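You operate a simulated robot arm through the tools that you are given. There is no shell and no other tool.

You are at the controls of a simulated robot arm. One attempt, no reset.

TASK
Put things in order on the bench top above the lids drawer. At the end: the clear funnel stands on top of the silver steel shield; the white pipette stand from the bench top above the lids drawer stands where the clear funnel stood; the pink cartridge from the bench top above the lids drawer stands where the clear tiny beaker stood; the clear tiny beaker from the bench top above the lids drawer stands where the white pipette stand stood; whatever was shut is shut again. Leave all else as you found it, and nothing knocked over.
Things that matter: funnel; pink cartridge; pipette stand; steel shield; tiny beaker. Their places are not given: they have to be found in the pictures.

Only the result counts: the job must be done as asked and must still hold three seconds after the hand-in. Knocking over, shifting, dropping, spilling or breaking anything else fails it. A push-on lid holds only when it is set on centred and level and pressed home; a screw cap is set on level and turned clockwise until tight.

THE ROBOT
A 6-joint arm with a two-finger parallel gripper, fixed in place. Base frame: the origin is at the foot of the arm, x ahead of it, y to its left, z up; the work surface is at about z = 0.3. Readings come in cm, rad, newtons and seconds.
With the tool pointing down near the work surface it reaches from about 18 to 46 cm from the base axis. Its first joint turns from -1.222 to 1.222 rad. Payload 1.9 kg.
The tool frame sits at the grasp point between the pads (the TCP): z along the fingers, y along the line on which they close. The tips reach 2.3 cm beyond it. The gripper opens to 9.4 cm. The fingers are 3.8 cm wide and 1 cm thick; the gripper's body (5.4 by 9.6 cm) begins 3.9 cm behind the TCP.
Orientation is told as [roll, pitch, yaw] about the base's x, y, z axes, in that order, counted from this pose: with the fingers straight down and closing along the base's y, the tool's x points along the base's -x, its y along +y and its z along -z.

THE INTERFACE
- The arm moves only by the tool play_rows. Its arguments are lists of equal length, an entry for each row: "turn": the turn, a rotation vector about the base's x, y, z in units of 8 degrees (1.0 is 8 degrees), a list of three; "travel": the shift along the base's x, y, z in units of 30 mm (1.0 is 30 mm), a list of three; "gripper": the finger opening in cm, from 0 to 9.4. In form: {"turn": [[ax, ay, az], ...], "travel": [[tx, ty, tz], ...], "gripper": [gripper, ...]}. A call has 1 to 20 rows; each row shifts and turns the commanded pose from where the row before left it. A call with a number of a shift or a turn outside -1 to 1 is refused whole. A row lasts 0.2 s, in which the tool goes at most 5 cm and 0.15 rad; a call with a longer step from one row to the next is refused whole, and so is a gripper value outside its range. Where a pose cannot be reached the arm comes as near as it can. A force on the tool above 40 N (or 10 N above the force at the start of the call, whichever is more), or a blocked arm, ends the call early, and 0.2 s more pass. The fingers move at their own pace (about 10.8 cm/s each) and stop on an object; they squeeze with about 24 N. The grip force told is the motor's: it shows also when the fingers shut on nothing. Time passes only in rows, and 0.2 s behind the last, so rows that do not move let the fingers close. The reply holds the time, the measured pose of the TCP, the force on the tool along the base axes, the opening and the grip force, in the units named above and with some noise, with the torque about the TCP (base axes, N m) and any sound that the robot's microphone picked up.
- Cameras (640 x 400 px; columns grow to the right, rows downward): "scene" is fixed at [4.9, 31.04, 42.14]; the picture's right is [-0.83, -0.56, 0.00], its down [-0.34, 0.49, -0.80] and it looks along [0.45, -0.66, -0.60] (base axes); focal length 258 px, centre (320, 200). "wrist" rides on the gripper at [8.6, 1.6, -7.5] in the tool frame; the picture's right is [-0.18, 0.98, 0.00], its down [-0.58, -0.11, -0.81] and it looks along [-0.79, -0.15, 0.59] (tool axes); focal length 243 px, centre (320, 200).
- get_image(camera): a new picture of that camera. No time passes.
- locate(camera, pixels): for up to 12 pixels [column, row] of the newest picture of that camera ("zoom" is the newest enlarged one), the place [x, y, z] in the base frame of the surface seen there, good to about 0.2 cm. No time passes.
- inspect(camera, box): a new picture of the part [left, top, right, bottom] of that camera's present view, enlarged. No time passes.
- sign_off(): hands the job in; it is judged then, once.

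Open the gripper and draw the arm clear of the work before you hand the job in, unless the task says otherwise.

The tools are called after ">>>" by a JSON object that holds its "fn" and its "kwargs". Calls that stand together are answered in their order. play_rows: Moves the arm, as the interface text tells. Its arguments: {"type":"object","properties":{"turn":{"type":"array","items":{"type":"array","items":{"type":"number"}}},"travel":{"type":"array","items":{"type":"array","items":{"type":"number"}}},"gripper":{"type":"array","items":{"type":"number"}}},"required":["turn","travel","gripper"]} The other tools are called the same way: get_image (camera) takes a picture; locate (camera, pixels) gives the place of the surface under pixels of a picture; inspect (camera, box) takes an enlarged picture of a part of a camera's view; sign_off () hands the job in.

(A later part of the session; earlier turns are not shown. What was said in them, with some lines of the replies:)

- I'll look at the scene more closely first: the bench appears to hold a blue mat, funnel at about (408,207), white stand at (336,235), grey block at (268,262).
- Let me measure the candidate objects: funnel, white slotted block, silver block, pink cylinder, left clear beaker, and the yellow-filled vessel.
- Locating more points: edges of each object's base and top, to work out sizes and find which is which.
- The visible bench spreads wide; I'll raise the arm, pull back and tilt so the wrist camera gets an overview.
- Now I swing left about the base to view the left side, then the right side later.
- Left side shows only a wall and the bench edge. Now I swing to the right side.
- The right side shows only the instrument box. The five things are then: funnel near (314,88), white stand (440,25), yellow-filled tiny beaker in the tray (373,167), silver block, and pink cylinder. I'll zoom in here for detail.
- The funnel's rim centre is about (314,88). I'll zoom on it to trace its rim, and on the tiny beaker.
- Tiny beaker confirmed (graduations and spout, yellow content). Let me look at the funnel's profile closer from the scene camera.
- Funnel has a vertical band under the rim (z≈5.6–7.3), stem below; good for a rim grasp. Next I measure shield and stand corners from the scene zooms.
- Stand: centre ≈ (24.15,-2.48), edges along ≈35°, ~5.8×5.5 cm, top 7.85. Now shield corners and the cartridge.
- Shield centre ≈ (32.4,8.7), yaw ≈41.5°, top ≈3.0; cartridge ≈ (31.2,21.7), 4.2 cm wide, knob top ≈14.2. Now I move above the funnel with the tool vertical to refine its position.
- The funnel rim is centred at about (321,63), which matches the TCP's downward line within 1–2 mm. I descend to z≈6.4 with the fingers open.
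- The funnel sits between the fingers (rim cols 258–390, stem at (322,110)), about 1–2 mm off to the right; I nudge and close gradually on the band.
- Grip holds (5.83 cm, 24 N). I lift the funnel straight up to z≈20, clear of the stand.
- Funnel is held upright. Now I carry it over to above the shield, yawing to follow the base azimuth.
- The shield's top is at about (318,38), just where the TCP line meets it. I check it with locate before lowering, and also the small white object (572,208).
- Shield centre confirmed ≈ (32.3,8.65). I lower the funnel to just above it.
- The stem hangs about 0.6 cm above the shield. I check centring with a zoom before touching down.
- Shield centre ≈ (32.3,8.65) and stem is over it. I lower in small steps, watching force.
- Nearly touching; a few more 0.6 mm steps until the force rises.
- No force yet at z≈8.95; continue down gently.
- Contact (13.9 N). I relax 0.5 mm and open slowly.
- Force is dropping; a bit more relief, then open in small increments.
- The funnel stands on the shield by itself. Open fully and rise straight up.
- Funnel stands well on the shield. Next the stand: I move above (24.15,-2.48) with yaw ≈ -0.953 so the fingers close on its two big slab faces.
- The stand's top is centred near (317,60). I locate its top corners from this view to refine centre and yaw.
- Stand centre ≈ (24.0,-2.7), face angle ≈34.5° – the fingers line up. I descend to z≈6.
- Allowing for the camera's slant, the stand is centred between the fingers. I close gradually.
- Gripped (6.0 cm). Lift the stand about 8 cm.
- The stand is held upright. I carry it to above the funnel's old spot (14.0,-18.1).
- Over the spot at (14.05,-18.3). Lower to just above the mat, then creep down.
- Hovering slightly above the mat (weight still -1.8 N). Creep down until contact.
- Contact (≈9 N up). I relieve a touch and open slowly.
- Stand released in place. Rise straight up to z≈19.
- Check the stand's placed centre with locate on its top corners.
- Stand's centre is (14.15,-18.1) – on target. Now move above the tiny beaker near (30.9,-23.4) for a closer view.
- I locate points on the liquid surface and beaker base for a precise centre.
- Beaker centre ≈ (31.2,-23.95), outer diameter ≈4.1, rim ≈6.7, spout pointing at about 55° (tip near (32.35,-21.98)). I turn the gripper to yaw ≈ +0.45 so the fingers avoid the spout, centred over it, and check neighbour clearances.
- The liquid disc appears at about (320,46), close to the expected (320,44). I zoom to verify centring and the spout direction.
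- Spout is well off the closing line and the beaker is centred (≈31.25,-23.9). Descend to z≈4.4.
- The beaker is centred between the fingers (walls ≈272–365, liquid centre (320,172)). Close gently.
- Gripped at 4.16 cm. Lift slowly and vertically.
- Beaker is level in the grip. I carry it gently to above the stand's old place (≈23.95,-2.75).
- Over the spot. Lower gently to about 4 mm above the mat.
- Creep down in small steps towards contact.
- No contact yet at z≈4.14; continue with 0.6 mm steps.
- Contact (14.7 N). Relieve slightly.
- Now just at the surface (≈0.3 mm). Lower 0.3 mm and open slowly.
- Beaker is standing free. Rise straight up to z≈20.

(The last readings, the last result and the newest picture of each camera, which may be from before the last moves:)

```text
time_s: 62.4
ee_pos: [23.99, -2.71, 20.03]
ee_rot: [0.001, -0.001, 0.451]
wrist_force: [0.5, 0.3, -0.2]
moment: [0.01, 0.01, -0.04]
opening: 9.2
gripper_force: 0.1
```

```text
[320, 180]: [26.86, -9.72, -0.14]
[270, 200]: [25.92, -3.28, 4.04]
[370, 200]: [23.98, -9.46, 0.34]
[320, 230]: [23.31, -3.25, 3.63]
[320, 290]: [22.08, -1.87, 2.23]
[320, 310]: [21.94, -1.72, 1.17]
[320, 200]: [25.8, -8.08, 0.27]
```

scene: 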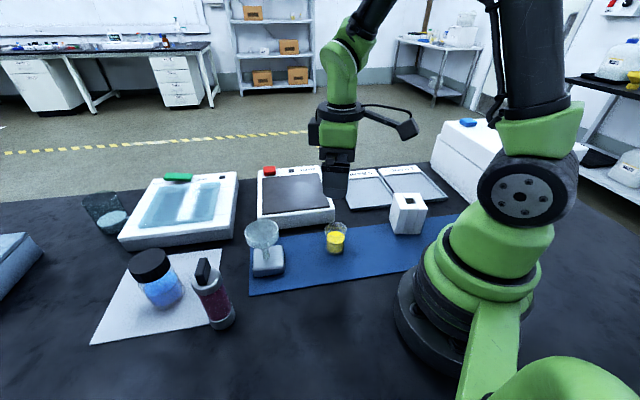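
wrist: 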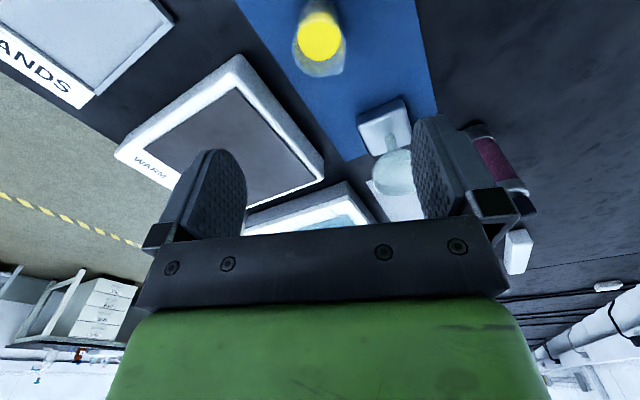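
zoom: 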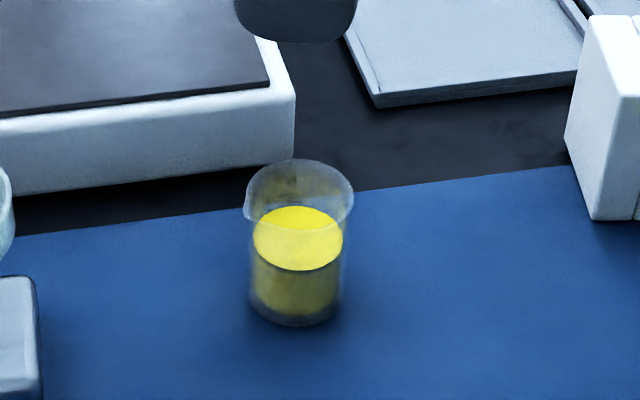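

Beaker stands well on the old stand spot. Next the pink cartridge: I move above it at (31.3,21.7), z≈24, with yaw ≈ 0.61.

>>> {"fn": "locate", "kwargs": {"camera": "zoom", "pixels": [[298, 238], [256, 238], [340, 238], [298, 320], [298, 255]]}}

>>> {"fn": "play_rows", "kwargs": {"turn": [[0, 0, 0.115], [0, 0, 0.115], [0, 0, 0.115], [0, 0, 0.115], [0, 0, 0.115], [0, 0, 0.115], [0, 0, 0.115], [0, 0, 0.115], [0, 0, 0.115], [0, 0, 0.115], [0, 0, 0]], "travel": [[0.243, 0.813, 0.133], [0.243, 0.813, 0.133], [0.243, 0.813, 0.133], [0.243, 0.813, 0.133], [0.243, 0.813, 0.133], [0.243, 0.813, 0.133], [0.243, 0.813, 0.133], [0.243, 0.813, 0.133], [0.243, 0.813, 0.133], [0.243, 0.813, 0.133], [0, 0, 0]], "gripper": [9.2, 9.2, 9.2, 9.2, 9.2, 9.2, 9.2, 9.2, 9.2, 9.2, 9.2]}}

>>> {"fn": "get_image", "kwargs": {"camera": "wrist"}}

>>> {"fn": "get_image", "kwargs": {"camera": "scene"}}

```text
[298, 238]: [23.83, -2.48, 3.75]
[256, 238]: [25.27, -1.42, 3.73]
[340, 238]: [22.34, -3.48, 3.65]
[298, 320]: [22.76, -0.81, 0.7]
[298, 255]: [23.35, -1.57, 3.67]
```

```text
time_s: 64.8
ee_pos: [31.0, 21.93, 24.06]
ee_rot: [0.003, 0.0, 0.61]
wrist_force: [0.2, 0.4, -0.7]
moment: [-0.01, 0.0, 0.03]
opening: 9.17
gripper_force: 0.0
```

```text
taken
```

wrist: 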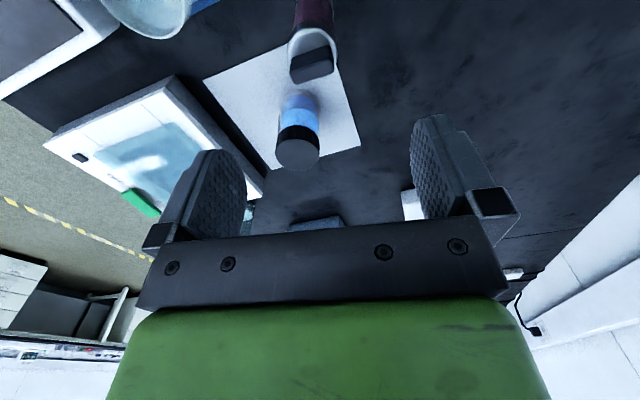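

```text
taken
```

scene: 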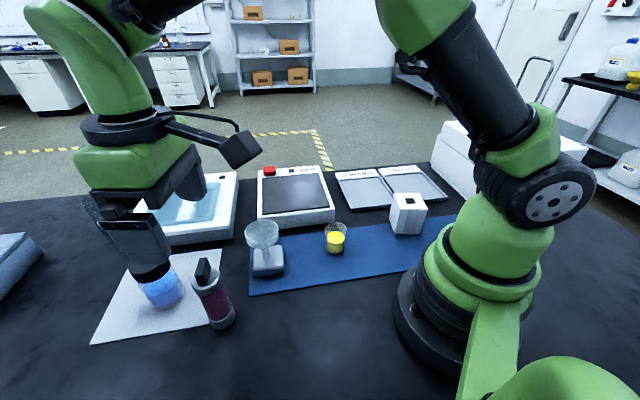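

The cartridge's cap is near (313,45), knob (311,63). I zoom and locate its features.

>>> {"fn": "inspect", "kwargs": {"camera": "wrist", "box": [260, 0, 380, 100]}}

>>> {"fn": "locate", "kwargs": {"camera": "zoom", "pixels": [[245, 250], [365, 215], [265, 310], [370, 275], [310, 265], [310, 150], [220, 190], [400, 150], [310, 125], [300, 60], [225, 480], [240, 160]]}}

```text
4.00 times, centred on (320, 50) of wrist
```

zoom: 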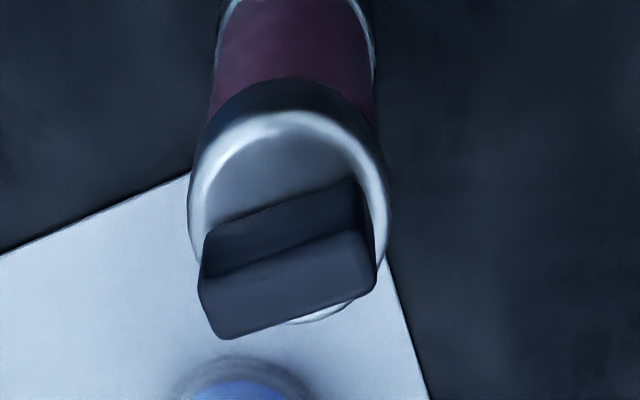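

```text
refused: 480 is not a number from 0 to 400
```

>>> {"fn": "locate", "kwargs": {"camera": "zoom", "pixels": [[205, 285], [365, 240], [225, 330], [370, 285], [290, 285], [290, 150], [200, 200], [380, 190], [290, 115], [300, 60], [240, 30], [340, 20]]}}

```text
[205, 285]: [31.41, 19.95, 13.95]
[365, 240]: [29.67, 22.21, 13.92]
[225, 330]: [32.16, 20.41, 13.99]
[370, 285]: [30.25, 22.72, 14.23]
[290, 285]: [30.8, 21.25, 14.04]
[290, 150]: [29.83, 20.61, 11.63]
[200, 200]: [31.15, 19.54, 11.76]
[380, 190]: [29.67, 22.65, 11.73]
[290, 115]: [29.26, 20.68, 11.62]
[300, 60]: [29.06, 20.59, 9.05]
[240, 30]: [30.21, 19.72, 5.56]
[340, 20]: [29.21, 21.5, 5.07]
```

Cartridge axis ≈ (30.87,21.35); relative to the TCP it's about (-0.03,-0.62). I shift and lower to z≈18 to verify.

>>> {"fn": "play_rows", "kwargs": {"turn": [[0, 0, 0], [0, 0, 0], [0, 0, 0], [0, 0, 0]], "travel": [[-0.01, -0.207, 0], [0, 0, -0.9], [0, 0, -0.9], [0, 0, 0]], "gripper": [9.2, 9.2, 9.2, 9.2]}}

>>> {"fn": "get_image", "kwargs": {"camera": "wrist"}}

>>> {"fn": "inspect", "kwargs": {"camera": "wrist", "box": [240, 20, 400, 140]}}

>>> {"fn": "locate", "kwargs": {"camera": "zoom", "pixels": [[320, 200], [320, 100], [240, 150], [400, 150], [320, 60]]}}

```text
time_s: 65.8
ee_pos: [31.12, 21.19, 18.54]
ee_rot: [0.002, -0.001, 0.612]
wrist_force: [0.0, -0.5, 0.1]
moment: [0.01, -0.03, 0.0]
opening: 9.2
gripper_force: 0.1
```

```text
taken
```

wrist: 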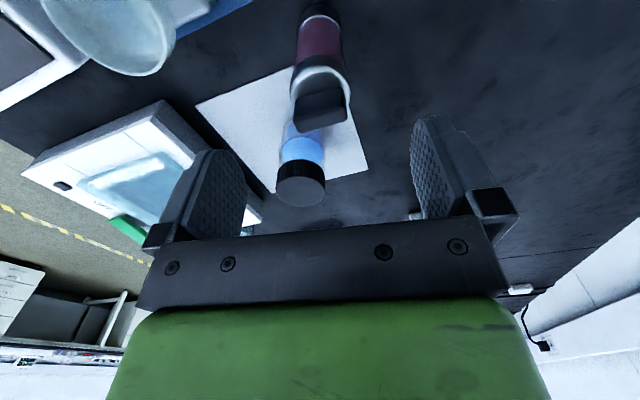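

```text
3.33 times, centred on (320, 80) of wrist
```

zoom: 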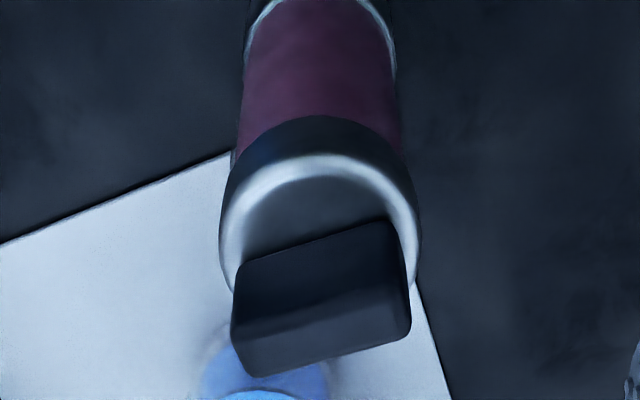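

```text
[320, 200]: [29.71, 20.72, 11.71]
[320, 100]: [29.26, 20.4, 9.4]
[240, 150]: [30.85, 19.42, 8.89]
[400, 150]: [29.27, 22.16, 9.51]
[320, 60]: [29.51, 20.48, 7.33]
```

Aligned (cap centre col ≈320). Descend to z≈10.85 so the pads take the upper metal cap with the palm just above the knob.

>>> {"fn": "play_rows", "kwargs": {"turn": [[0, 0, 0], [0, 0, 0], [0, 0, 0], [0, 0, 0], [0, 0, 0], [0, 0, 0]], "travel": [[0, 0, -0.7], [0, 0, -0.8], [0, 0, -0.6], [0, 0, -0.3], [0, 0, -0.17], [0, 0, 0]], "gripper": [9.2, 9.2, 9.2, 9.2, 9.2, 9.2]}}

>>> {"fn": "get_image", "kwargs": {"camera": "wrist"}}

>>> {"fn": "inspect", "kwargs": {"camera": "scene", "box": [100, 170, 280, 340]}}

```text
time_s: 67.2
ee_pos: [31.13, 21.11, 10.78]
ee_rot: [0.002, -0.001, 0.611]
wrist_force: [0.0, 0.2, 0.0]
moment: [0.04, -0.02, -0.02]
opening: 9.2
gripper_force: 0.0
```

```text
taken
```

wrist: 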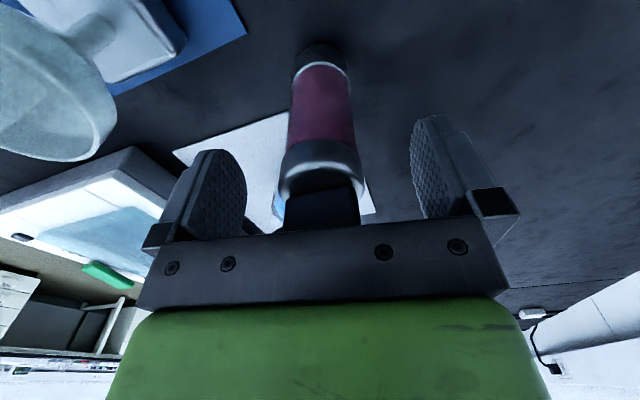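

```text
2.35 times, centred on (190, 255) of scene
```

zoom: 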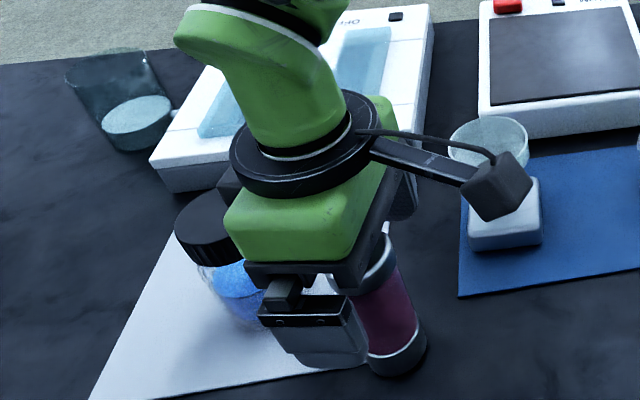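

The cap sits between the fingers (cols 280–365). Close gradually.

>>> {"fn": "play_rows", "kwargs": {"turn": [[0, 0, 0], [0, 0, 0], [0, 0, 0], [0, 0, 0], [0, 0, 0], [0, 0, 0], [0, 0, 0], [0, 0, 0], [0, 0, 0], [0, 0, 0], [0, 0, 0]], "travel": [[0, 0, 0], [0, 0, 0], [0, 0, 0], [0, 0, 0], [0, 0, 0], [0, 0, 0], [0, 0, 0], [0, 0, 0], [0, 0, 0], [0, 0, 0], [0, 0, 0]], "gripper": [7.5, 6.2, 5.4, 5.0, 4.7, 4.4, 4.2, 4.0, 3.7, 3.4, 3.4]}}

>>> {"fn": "get_image", "kwargs": {"camera": "wrist"}}

>>> {"fn": "inspect", "kwargs": {"camera": "scene", "box": [100, 170, 280, 340]}}

```text
time_s: 69.6
ee_pos: [31.16, 21.25, 10.76]
ee_rot: [0.002, 0.001, 0.611]
wrist_force: [-0.5, 0.3, -0.4]
moment: [0.02, 0.03, 0.0]
opening: 3.92
gripper_force: 24.5
```

```text
taken
```

wrist: 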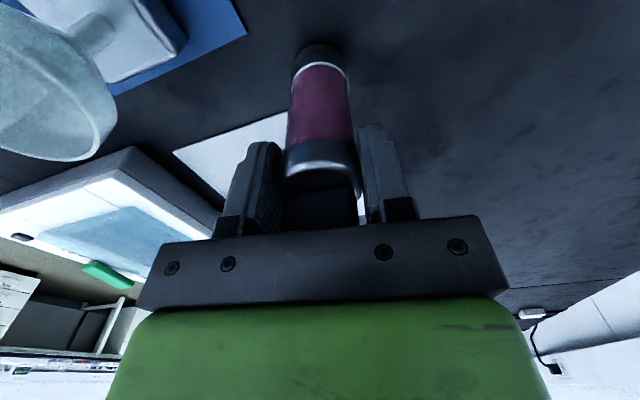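

```text
2.35 times, centred on (190, 255) of scene
```

zoom: 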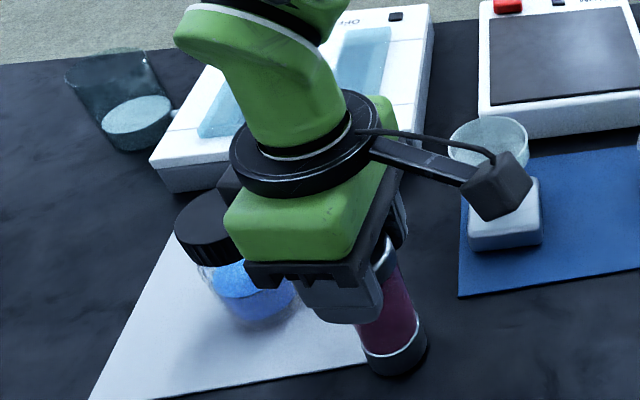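

Gripped at 3.92 cm. Lift slowly to z≈26 so its base clears the funnel.

>>> {"fn": "play_rows", "kwargs": {"turn": [[0, 0, 0], [0, 0, 0], [0, 0, 0], [0, 0, 0], [0, 0, 0], [0, 0, 0], [0, 0, 0], [0, 0, 0], [0, 0, 0], [0, 0, 0]], "travel": [[0, 0, 0.15], [0, 0, 0.3], [0, 0, 0.5], [0, 0, 0.8], [0, 0, 0.9], [0, 0, 0.9], [0, 0, 0.8], [0, 0, 0.5], [0, 0, 0.2], [0, 0, 0]], "gripper": [3.4, 3.4, 3.4, 3.4, 3.4, 3.4, 3.4, 3.4, 3.4, 3.4]}}

>>> {"fn": "get_image", "kwargs": {"camera": "wrist"}}

>>> {"fn": "get_image", "kwargs": {"camera": "scene"}}

```text
time_s: 71.8
ee_pos: [31.21, 21.13, 26.01]
ee_rot: [0.002, 0.002, 0.611]
wrist_force: [-0.8, 0.1, -2.5]
moment: [0.01, 0.02, 0.02]
opening: 3.9
gripper_force: 23.9
```

```text
taken
```

wrist: 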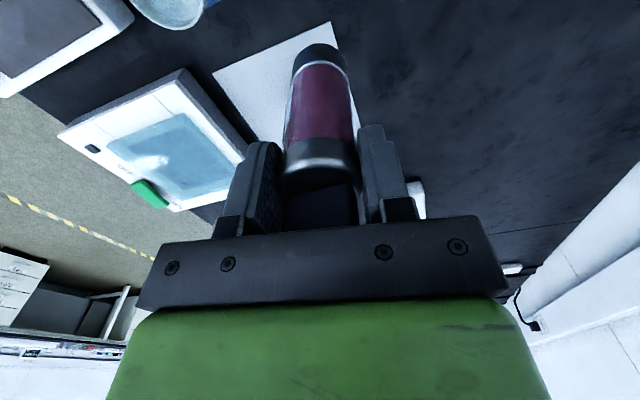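

```text
taken
```

scene: 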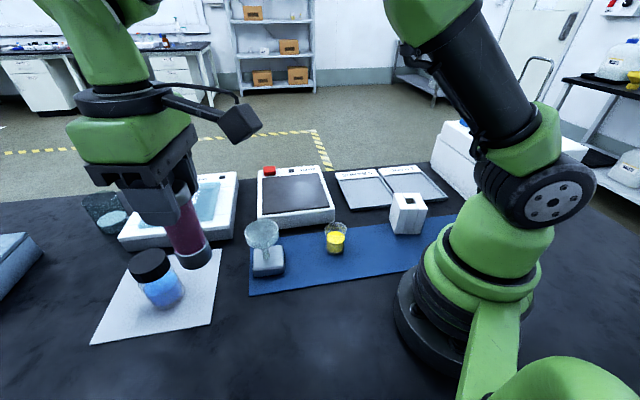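

Held firmly and upright. Carry across at z≈26 towards the tray, yawing to -0.65.

>>> {"fn": "play_rows", "kwargs": {"turn": [[0, 0, -0.12], [0, 0, -0.3], [0, 0, -0.48], [0, 0, -0.6], [0, 0, -0.6], [0, 0, -0.6], [0, 0, -0.6], [0, 0, -0.6], [0, 0, -0.6], [0, 0, -0.6], [0, 0, -0.6], [0, 0, -0.6], [0, 0, -0.6], [0, 0, -0.6], [0, 0, -0.6], [0, 0, -0.48], [0, 0, -0.3], [0, 0, -0.12], [0, 0, 0]], "travel": [[0, -0.2, 0], [0, -0.5, 0], [0, -0.8, 0], [0, -1, 0], [0, -1, 0], [0, -1, 0], [0, -1, 0], [0, -1, 0], [0, -1, 0], [0, -1, 0], [0, -1, 0], [0, -1, 0], [0, -1, 0], [0, -1, 0], [0, -1, 0], [0, -0.8, 0], [0, -0.5, 0], [0, -0.2, 0], [0, 0, 0]], "gripper": [3.4, 3.4, 3.4, 3.4, 3.4, 3.4, 3.4, 3.4, 3.4, 3.4, 3.4, 3.4, 3.4, 3.4, 3.4, 3.4, 3.4, 3.4, 3.4]}}

>>> {"fn": "get_image", "kwargs": {"camera": "wrist"}}

>>> {"fn": "get_image", "kwargs": {"camera": "scene"}}

```text
time_s: 75.8
ee_pos: [31.28, -23.96, 26.09]
ee_rot: [0.001, 0.0, -0.647]
wrist_force: [-0.4, -0.5, -1.8]
moment: [0.07, 0.01, -0.01]
opening: 3.91
gripper_force: 23.9
```

```text
taken
```

wrist: 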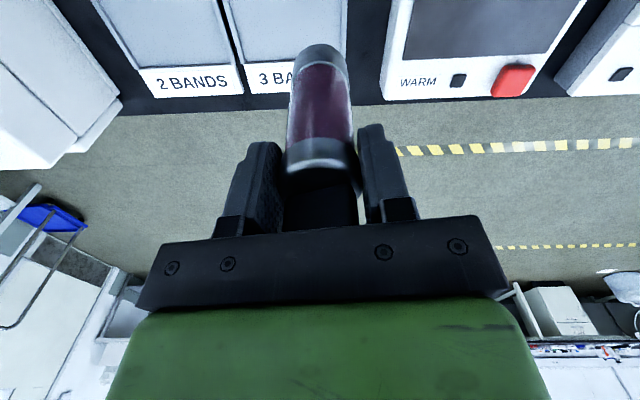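

```text
taken
```

scene: 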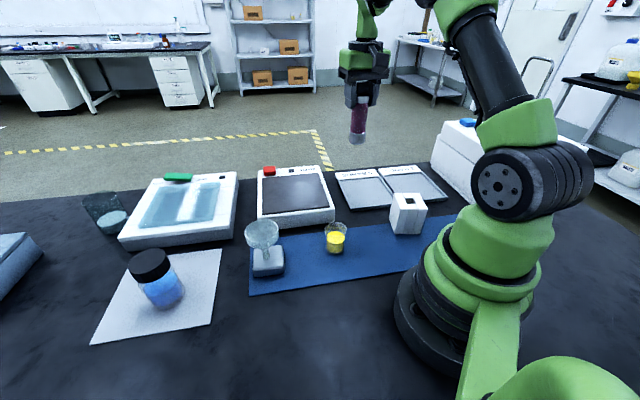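

Now measure the tray's lip and back wall positions around the target from the scene view.

>>> {"fn": "inspect", "kwargs": {"camera": "scene", "box": [330, 164, 400, 214]}}

>>> {"fn": "locate", "kwargs": {"camera": "zoom", "pixels": [[75, 130], [90, 160], [105, 190], [130, 250], [150, 300], [100, 130], [120, 170], [150, 220], [130, 118], [200, 110], [180, 180], [150, 150]]}}

```text
8.00 times, centred on (365, 189) of scene
```

zoom: 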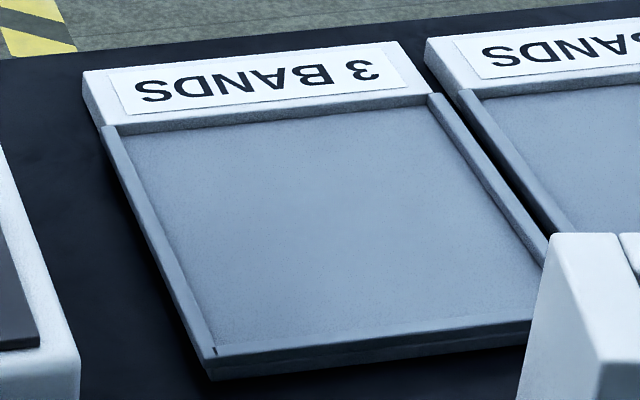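

```text
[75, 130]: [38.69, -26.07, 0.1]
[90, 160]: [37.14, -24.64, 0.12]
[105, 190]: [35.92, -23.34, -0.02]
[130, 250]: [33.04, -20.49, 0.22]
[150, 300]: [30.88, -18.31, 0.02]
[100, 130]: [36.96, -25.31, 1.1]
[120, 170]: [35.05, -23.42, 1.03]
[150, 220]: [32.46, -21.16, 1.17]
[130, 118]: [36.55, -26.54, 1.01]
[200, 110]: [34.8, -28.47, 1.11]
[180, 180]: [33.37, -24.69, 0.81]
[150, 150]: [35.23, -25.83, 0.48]
```

Lip inner edge is ≈2.7 cm from the target; cartridge radius ≈2, so it fits. I check the base point of the beaker's original footprint (scene px ≈(353.4,191.5)).

>>> {"fn": "locate", "kwargs": {"camera": "scene", "pixels": [[353.4, 191.5], [353.4, 190.5], [353.4, 193], [346.5, 191.5], [360, 191.5], [370, 190]]}}

```text
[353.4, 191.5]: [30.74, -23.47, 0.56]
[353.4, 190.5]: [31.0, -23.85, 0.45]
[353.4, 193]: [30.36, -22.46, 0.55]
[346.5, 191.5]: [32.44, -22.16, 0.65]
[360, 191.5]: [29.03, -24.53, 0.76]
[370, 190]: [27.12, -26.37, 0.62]
```

Compromise target (31.1,-23.85). Lower the cartridge to just above the tray floor.

>>> {"fn": "play_rows", "kwargs": {"turn": [[0, 0, 0], [0, 0, 0], [0, 0, 0], [0, 0, 0], [0, 0, 0], [0, 0, 0], [0, 0, 0], [0, 0, 0], [0, 0, 0]], "travel": [[-0.035, 0.04, -0.4], [0, 0, -0.7], [0, 0, -0.9], [0, 0, -0.9], [0, 0, -0.8], [0, 0, -0.5], [0, 0, -0.3], [0, 0, -0.15], [0, 0, 0]], "gripper": [3.4, 3.4, 3.4, 3.4, 3.4, 3.4, 3.4, 3.4, 3.4]}}

>>> {"fn": "get_image", "kwargs": {"camera": "wrist"}}

>>> {"fn": "inspect", "kwargs": {"camera": "scene", "box": [310, 110, 410, 220]}}

```text
time_s: 77.8
ee_pos: [31.13, -23.63, 12.01]
ee_rot: [0.002, 0.0, -0.646]
wrist_force: [0.0, -0.6, -2.3]
moment: [-0.02, 0.01, -0.01]
opening: 3.9
gripper_force: 23.8
```

```text
taken
```

wrist: 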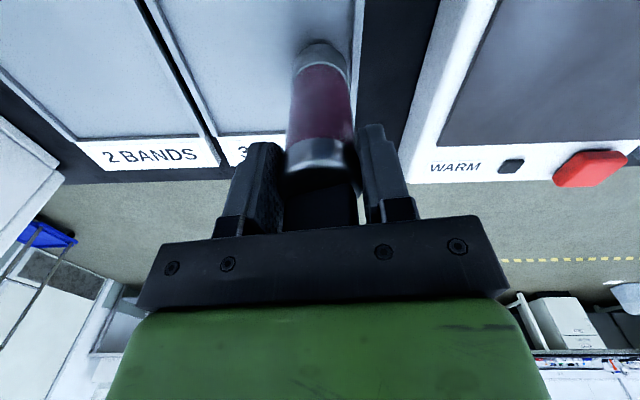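

```text
3.64 times, centred on (360, 165) of scene
```

zoom: 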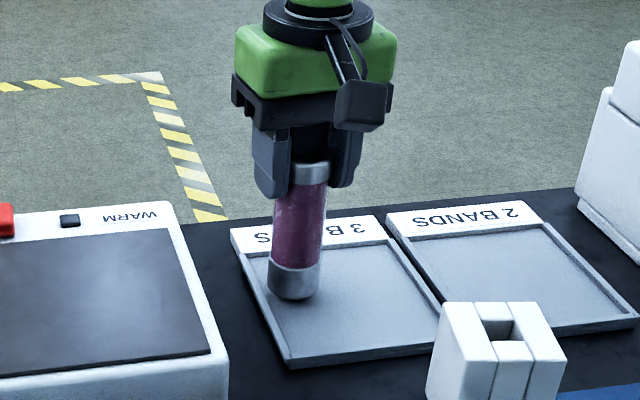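

Lined up with the beaker's old footprint. Creep down.

>>> {"fn": "play_rows", "kwargs": {"turn": [[0, 0, 0], [0, 0, 0], [0, 0, 0], [0, 0, 0], [0, 0, 0]], "travel": [[0, 0, -0.035], [0, 0, -0.035], [0, 0, -0.03], [0, 0, -0.03], [0, 0, 0]], "gripper": [3.4, 3.4, 3.4, 3.4, 3.4]}}

```text
time_s: 79.0
ee_pos: [31.34, -23.79, 11.71]
ee_rot: [0.002, -0.002, -0.646]
wrist_force: [0.7, -0.1, -3.3]
moment: [-0.01, 0.0, 0.02]
opening: 3.91
gripper_force: 23.7
```

No contact yet; continue.

>>> {"fn": "play_rows", "kwargs": {"turn": [[0, 0, 0], [0, 0, 0], [0, 0, 0], [0, 0, 0]], "travel": [[0, 0, -0.02], [0, 0, -0.02], [0, 0, -0.02], [0, 0, 0]], "gripper": [3.4, 3.4, 3.4, 3.4]}}

>>> {"fn": "inspect", "kwargs": {"camera": "scene", "box": [330, 140, 390, 210]}}

```text
time_s: 80.0
ee_pos: [31.19, -23.73, 11.59]
ee_rot: [0.003, 0.001, -0.647]
wrist_force: [-3.7, 1.9, 11.8]
moment: [0.06, 0.32, -0.1]
opening: 3.91
gripper_force: 24.6
```

```text
5.71 times, centred on (360, 175) of scene
```

zoom: 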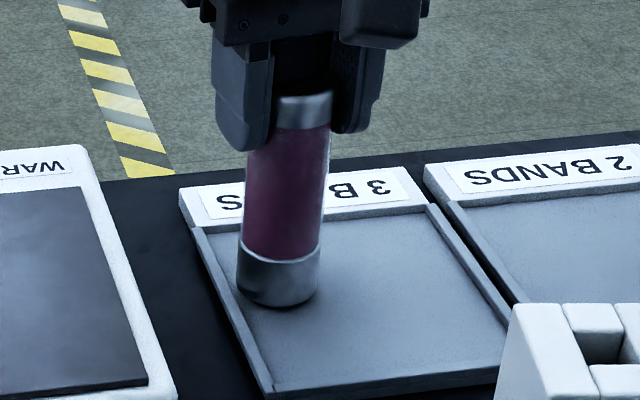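

Contact on the tray floor (11.8 N). Relieve a little and open slowly.

>>> {"fn": "play_rows", "kwargs": {"turn": [[0, 0, 0], [0, 0, 0], [0, 0, 0], [0, 0, 0], [0, 0, 0], [0, 0, 0], [0, 0, 0], [0, 0, 0], [0, 0, 0], [0, 0, 0]], "travel": [[0, 0, 0.016], [0, 0, 0], [0, 0, 0], [0, 0, 0], [0, 0, 0], [0, 0, 0], [0, 0, 0], [0, 0, 0], [0, 0, 0], [0, 0, 0]], "gripper": [3.4, 3.7, 3.9, 4.1, 4.3, 4.7, 5.4, 6.4, 7.5, 7.5]}}

>>> {"fn": "get_image", "kwargs": {"camera": "wrist"}}

>>> {"fn": "inspect", "kwargs": {"camera": "scene", "box": [330, 140, 390, 210]}}

```text
time_s: 82.2
ee_pos: [31.14, -23.83, 11.57]
ee_rot: [0.004, 0.002, -0.645]
wrist_force: [0.2, 0.2, 0.3]
moment: [-0.01, 0.01, -0.02]
opening: 7.48
gripper_force: 0.0
```

```text
taken
```

wrist: 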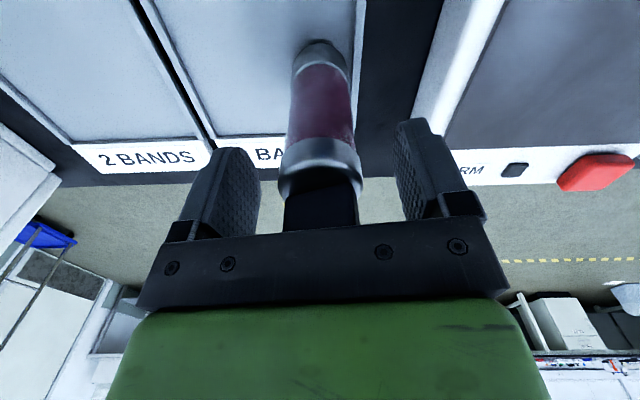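

```text
5.71 times, centred on (360, 175) of scene
```

zoom: 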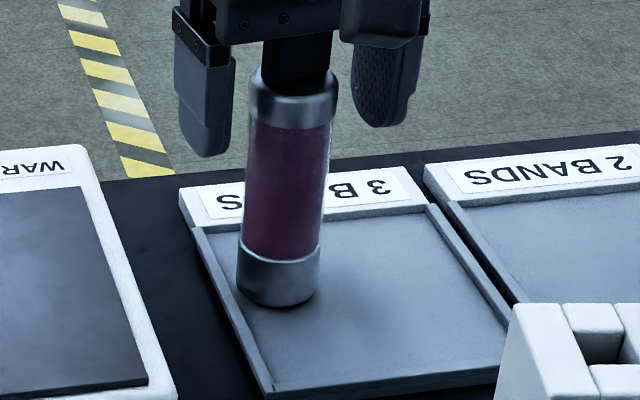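

The cartridge stands free in the tray. Open wider and rise straight up well clear of the knob.

>>> {"fn": "play_rows", "kwargs": {"turn": [[0, 0, 0], [0, 0, 0], [0, 0, 0], [0, 0, 0], [0, 0, 0], [0, 0, 0], [0, 0, 0], [0, 0, 0]], "travel": [[0, 0, 0], [0, 0, 0.3], [0, 0, 0.6], [0, 0, 0.9], [0, 0, 1], [0, 0, 1], [0, 0, 0.9], [0, 0, 0]], "gripper": [8.4, 9.0, 9.2, 9.2, 9.2, 9.2, 9.2, 9.2]}}

>>> {"fn": "get_image", "kwargs": {"camera": "scene"}}

>>> {"fn": "get_image", "kwargs": {"camera": "wrist"}}

>>> {"fn": "inspect", "kwargs": {"camera": "scene", "box": [230, 140, 450, 300]}}

```text
time_s: 84.0
ee_pos: [31.21, -23.58, 25.63]
ee_rot: [0.004, 0.001, -0.644]
wrist_force: [-0.2, -0.4, 0.1]
moment: [0.01, 0.0, 0.02]
opening: 9.2
gripper_force: 0.1
```

```text
taken
```

scene: 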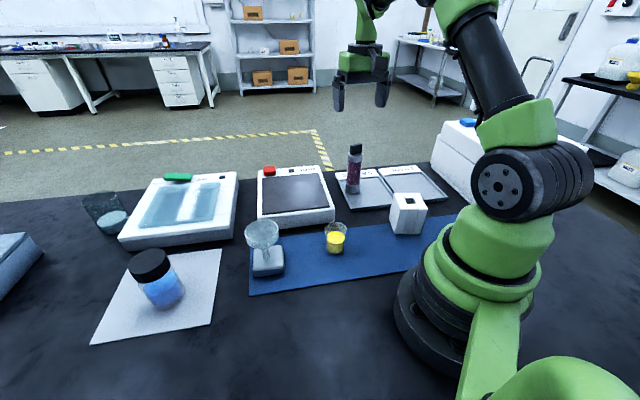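

```text
taken
```

wrist: 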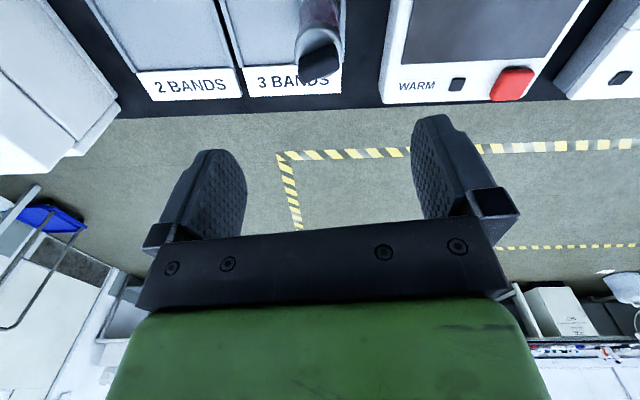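

```text
2.50 times, centred on (340, 220) of scene
```

zoom: 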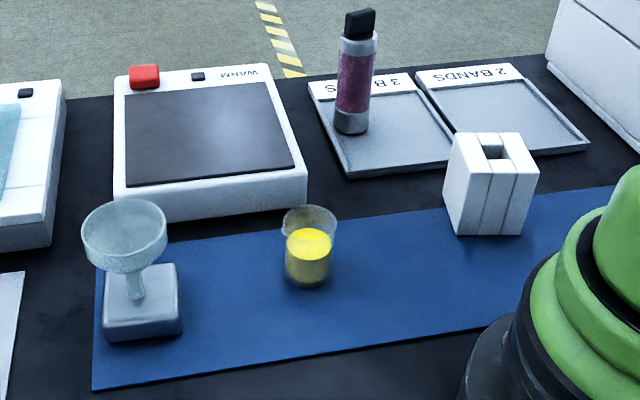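

All four are in place. I verify final positions with locate, and pull the arm back to a neutral high pose.

>>> {"fn": "locate", "kwargs": {"camera": "zoom", "pixels": [[350, 120], [350, 130], [358, 60], [309, 245], [490, 140], [136, 295], [360, 25]]}}

>>> {"fn": "play_rows", "kwargs": {"turn": [[0, 0, 0.6], [0, 0, 0.6], [0, 0, 0.6], [0, 0, 0.6], [0, 0, 0.6], [0, 0, 0.6], [0, 0, 0.6], [0, 0, 0.4], [0, 0, 0], [0, 0, 0]], "travel": [[0, 0.3, 0.5], [0, 0.9, 0.4], [0, 0.9, 0.3], [0, 0.9, 0.3], [0, 0.9, 0.2], [0, 0.9, 0], [0, 0.9, 0], [0, 0.9, 0], [0, 0.6, 0], [0, 0, 0]], "gripper": [9.2, 9.2, 9.2, 9.2, 9.2, 9.2, 9.2, 9.2, 9.2, 9.2]}}

>>> {"fn": "get_image", "kwargs": {"camera": "scene"}}

```text
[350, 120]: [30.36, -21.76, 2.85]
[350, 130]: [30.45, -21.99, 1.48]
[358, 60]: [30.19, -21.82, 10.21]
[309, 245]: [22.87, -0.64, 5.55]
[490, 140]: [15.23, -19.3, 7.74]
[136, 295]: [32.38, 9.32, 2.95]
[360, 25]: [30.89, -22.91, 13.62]
```

```text
time_s: 86.2
ee_pos: [31.19, -2.08, 30.95]
ee_rot: [0.002, -0.001, -0.002]
wrist_force: [-0.2, 1.2, -0.1]
moment: [0.02, -0.02, 0.02]
opening: 9.19
gripper_force: 0.1
```

```text
taken
```

scene: 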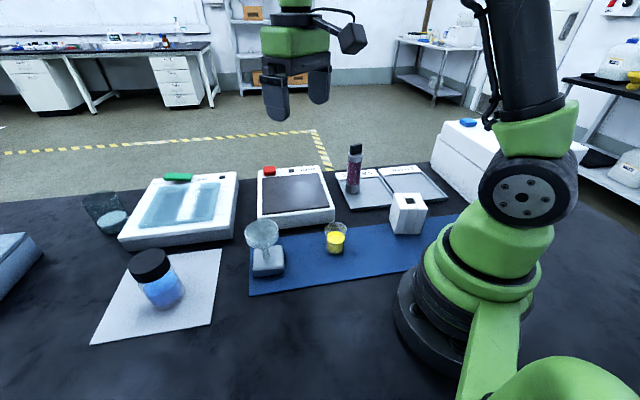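

The final picture shows the funnel on the silver shield (262,240), the stand at the funnel's old spot (408,213), the beaker at the stand's old spot (335,238) and the cartridge in the tray at the beaker's old spot (354,170). Everything is upright and the arm is clear, so I hand the job in.

>>> {"fn": "sign_off", "kwargs": {}}

```text
The job is handed in.
```

The rearrangement is finished and handed in. In the last picture everything was upright and the arm was clear with its gripper open.

| Item | Intended place | Where it ended up |
|---|---|---|
| Clear funnel | On top of the silver steel shield | Standing near the middle of the shield, close to (32.4, 8.7) |
| White pipette stand | Where the funnel stood, about (14.0, -18.1) | Centre measured at (14.15, -18.1) |
| Clear tiny beaker | Where the stand stood, about (23.9, -2.75) | Centre measured at (23.8, -2.5) |
| Pink cartridge | Where the beaker stood in the "3 BANDS" tray, about (31.2, -23.9) | Centre estimated at (31.2, -23.7) |

Positions are x, y in cm in the base frame. The measured spots are within about 3 mm of their targets, except the funnel: I never re-measured it after letting go, so its position is where I set it down.

I took the yellow-filled beaker in the "3 BANDS" tray as the tiny beaker. It has the graduations and a spout, and the other clear beaker was out of reach. I kept the beaker level throughout, and the pictures show no spill.

Nothing shut had to be opened. The last scene picture shows the rest of the bench unchanged.
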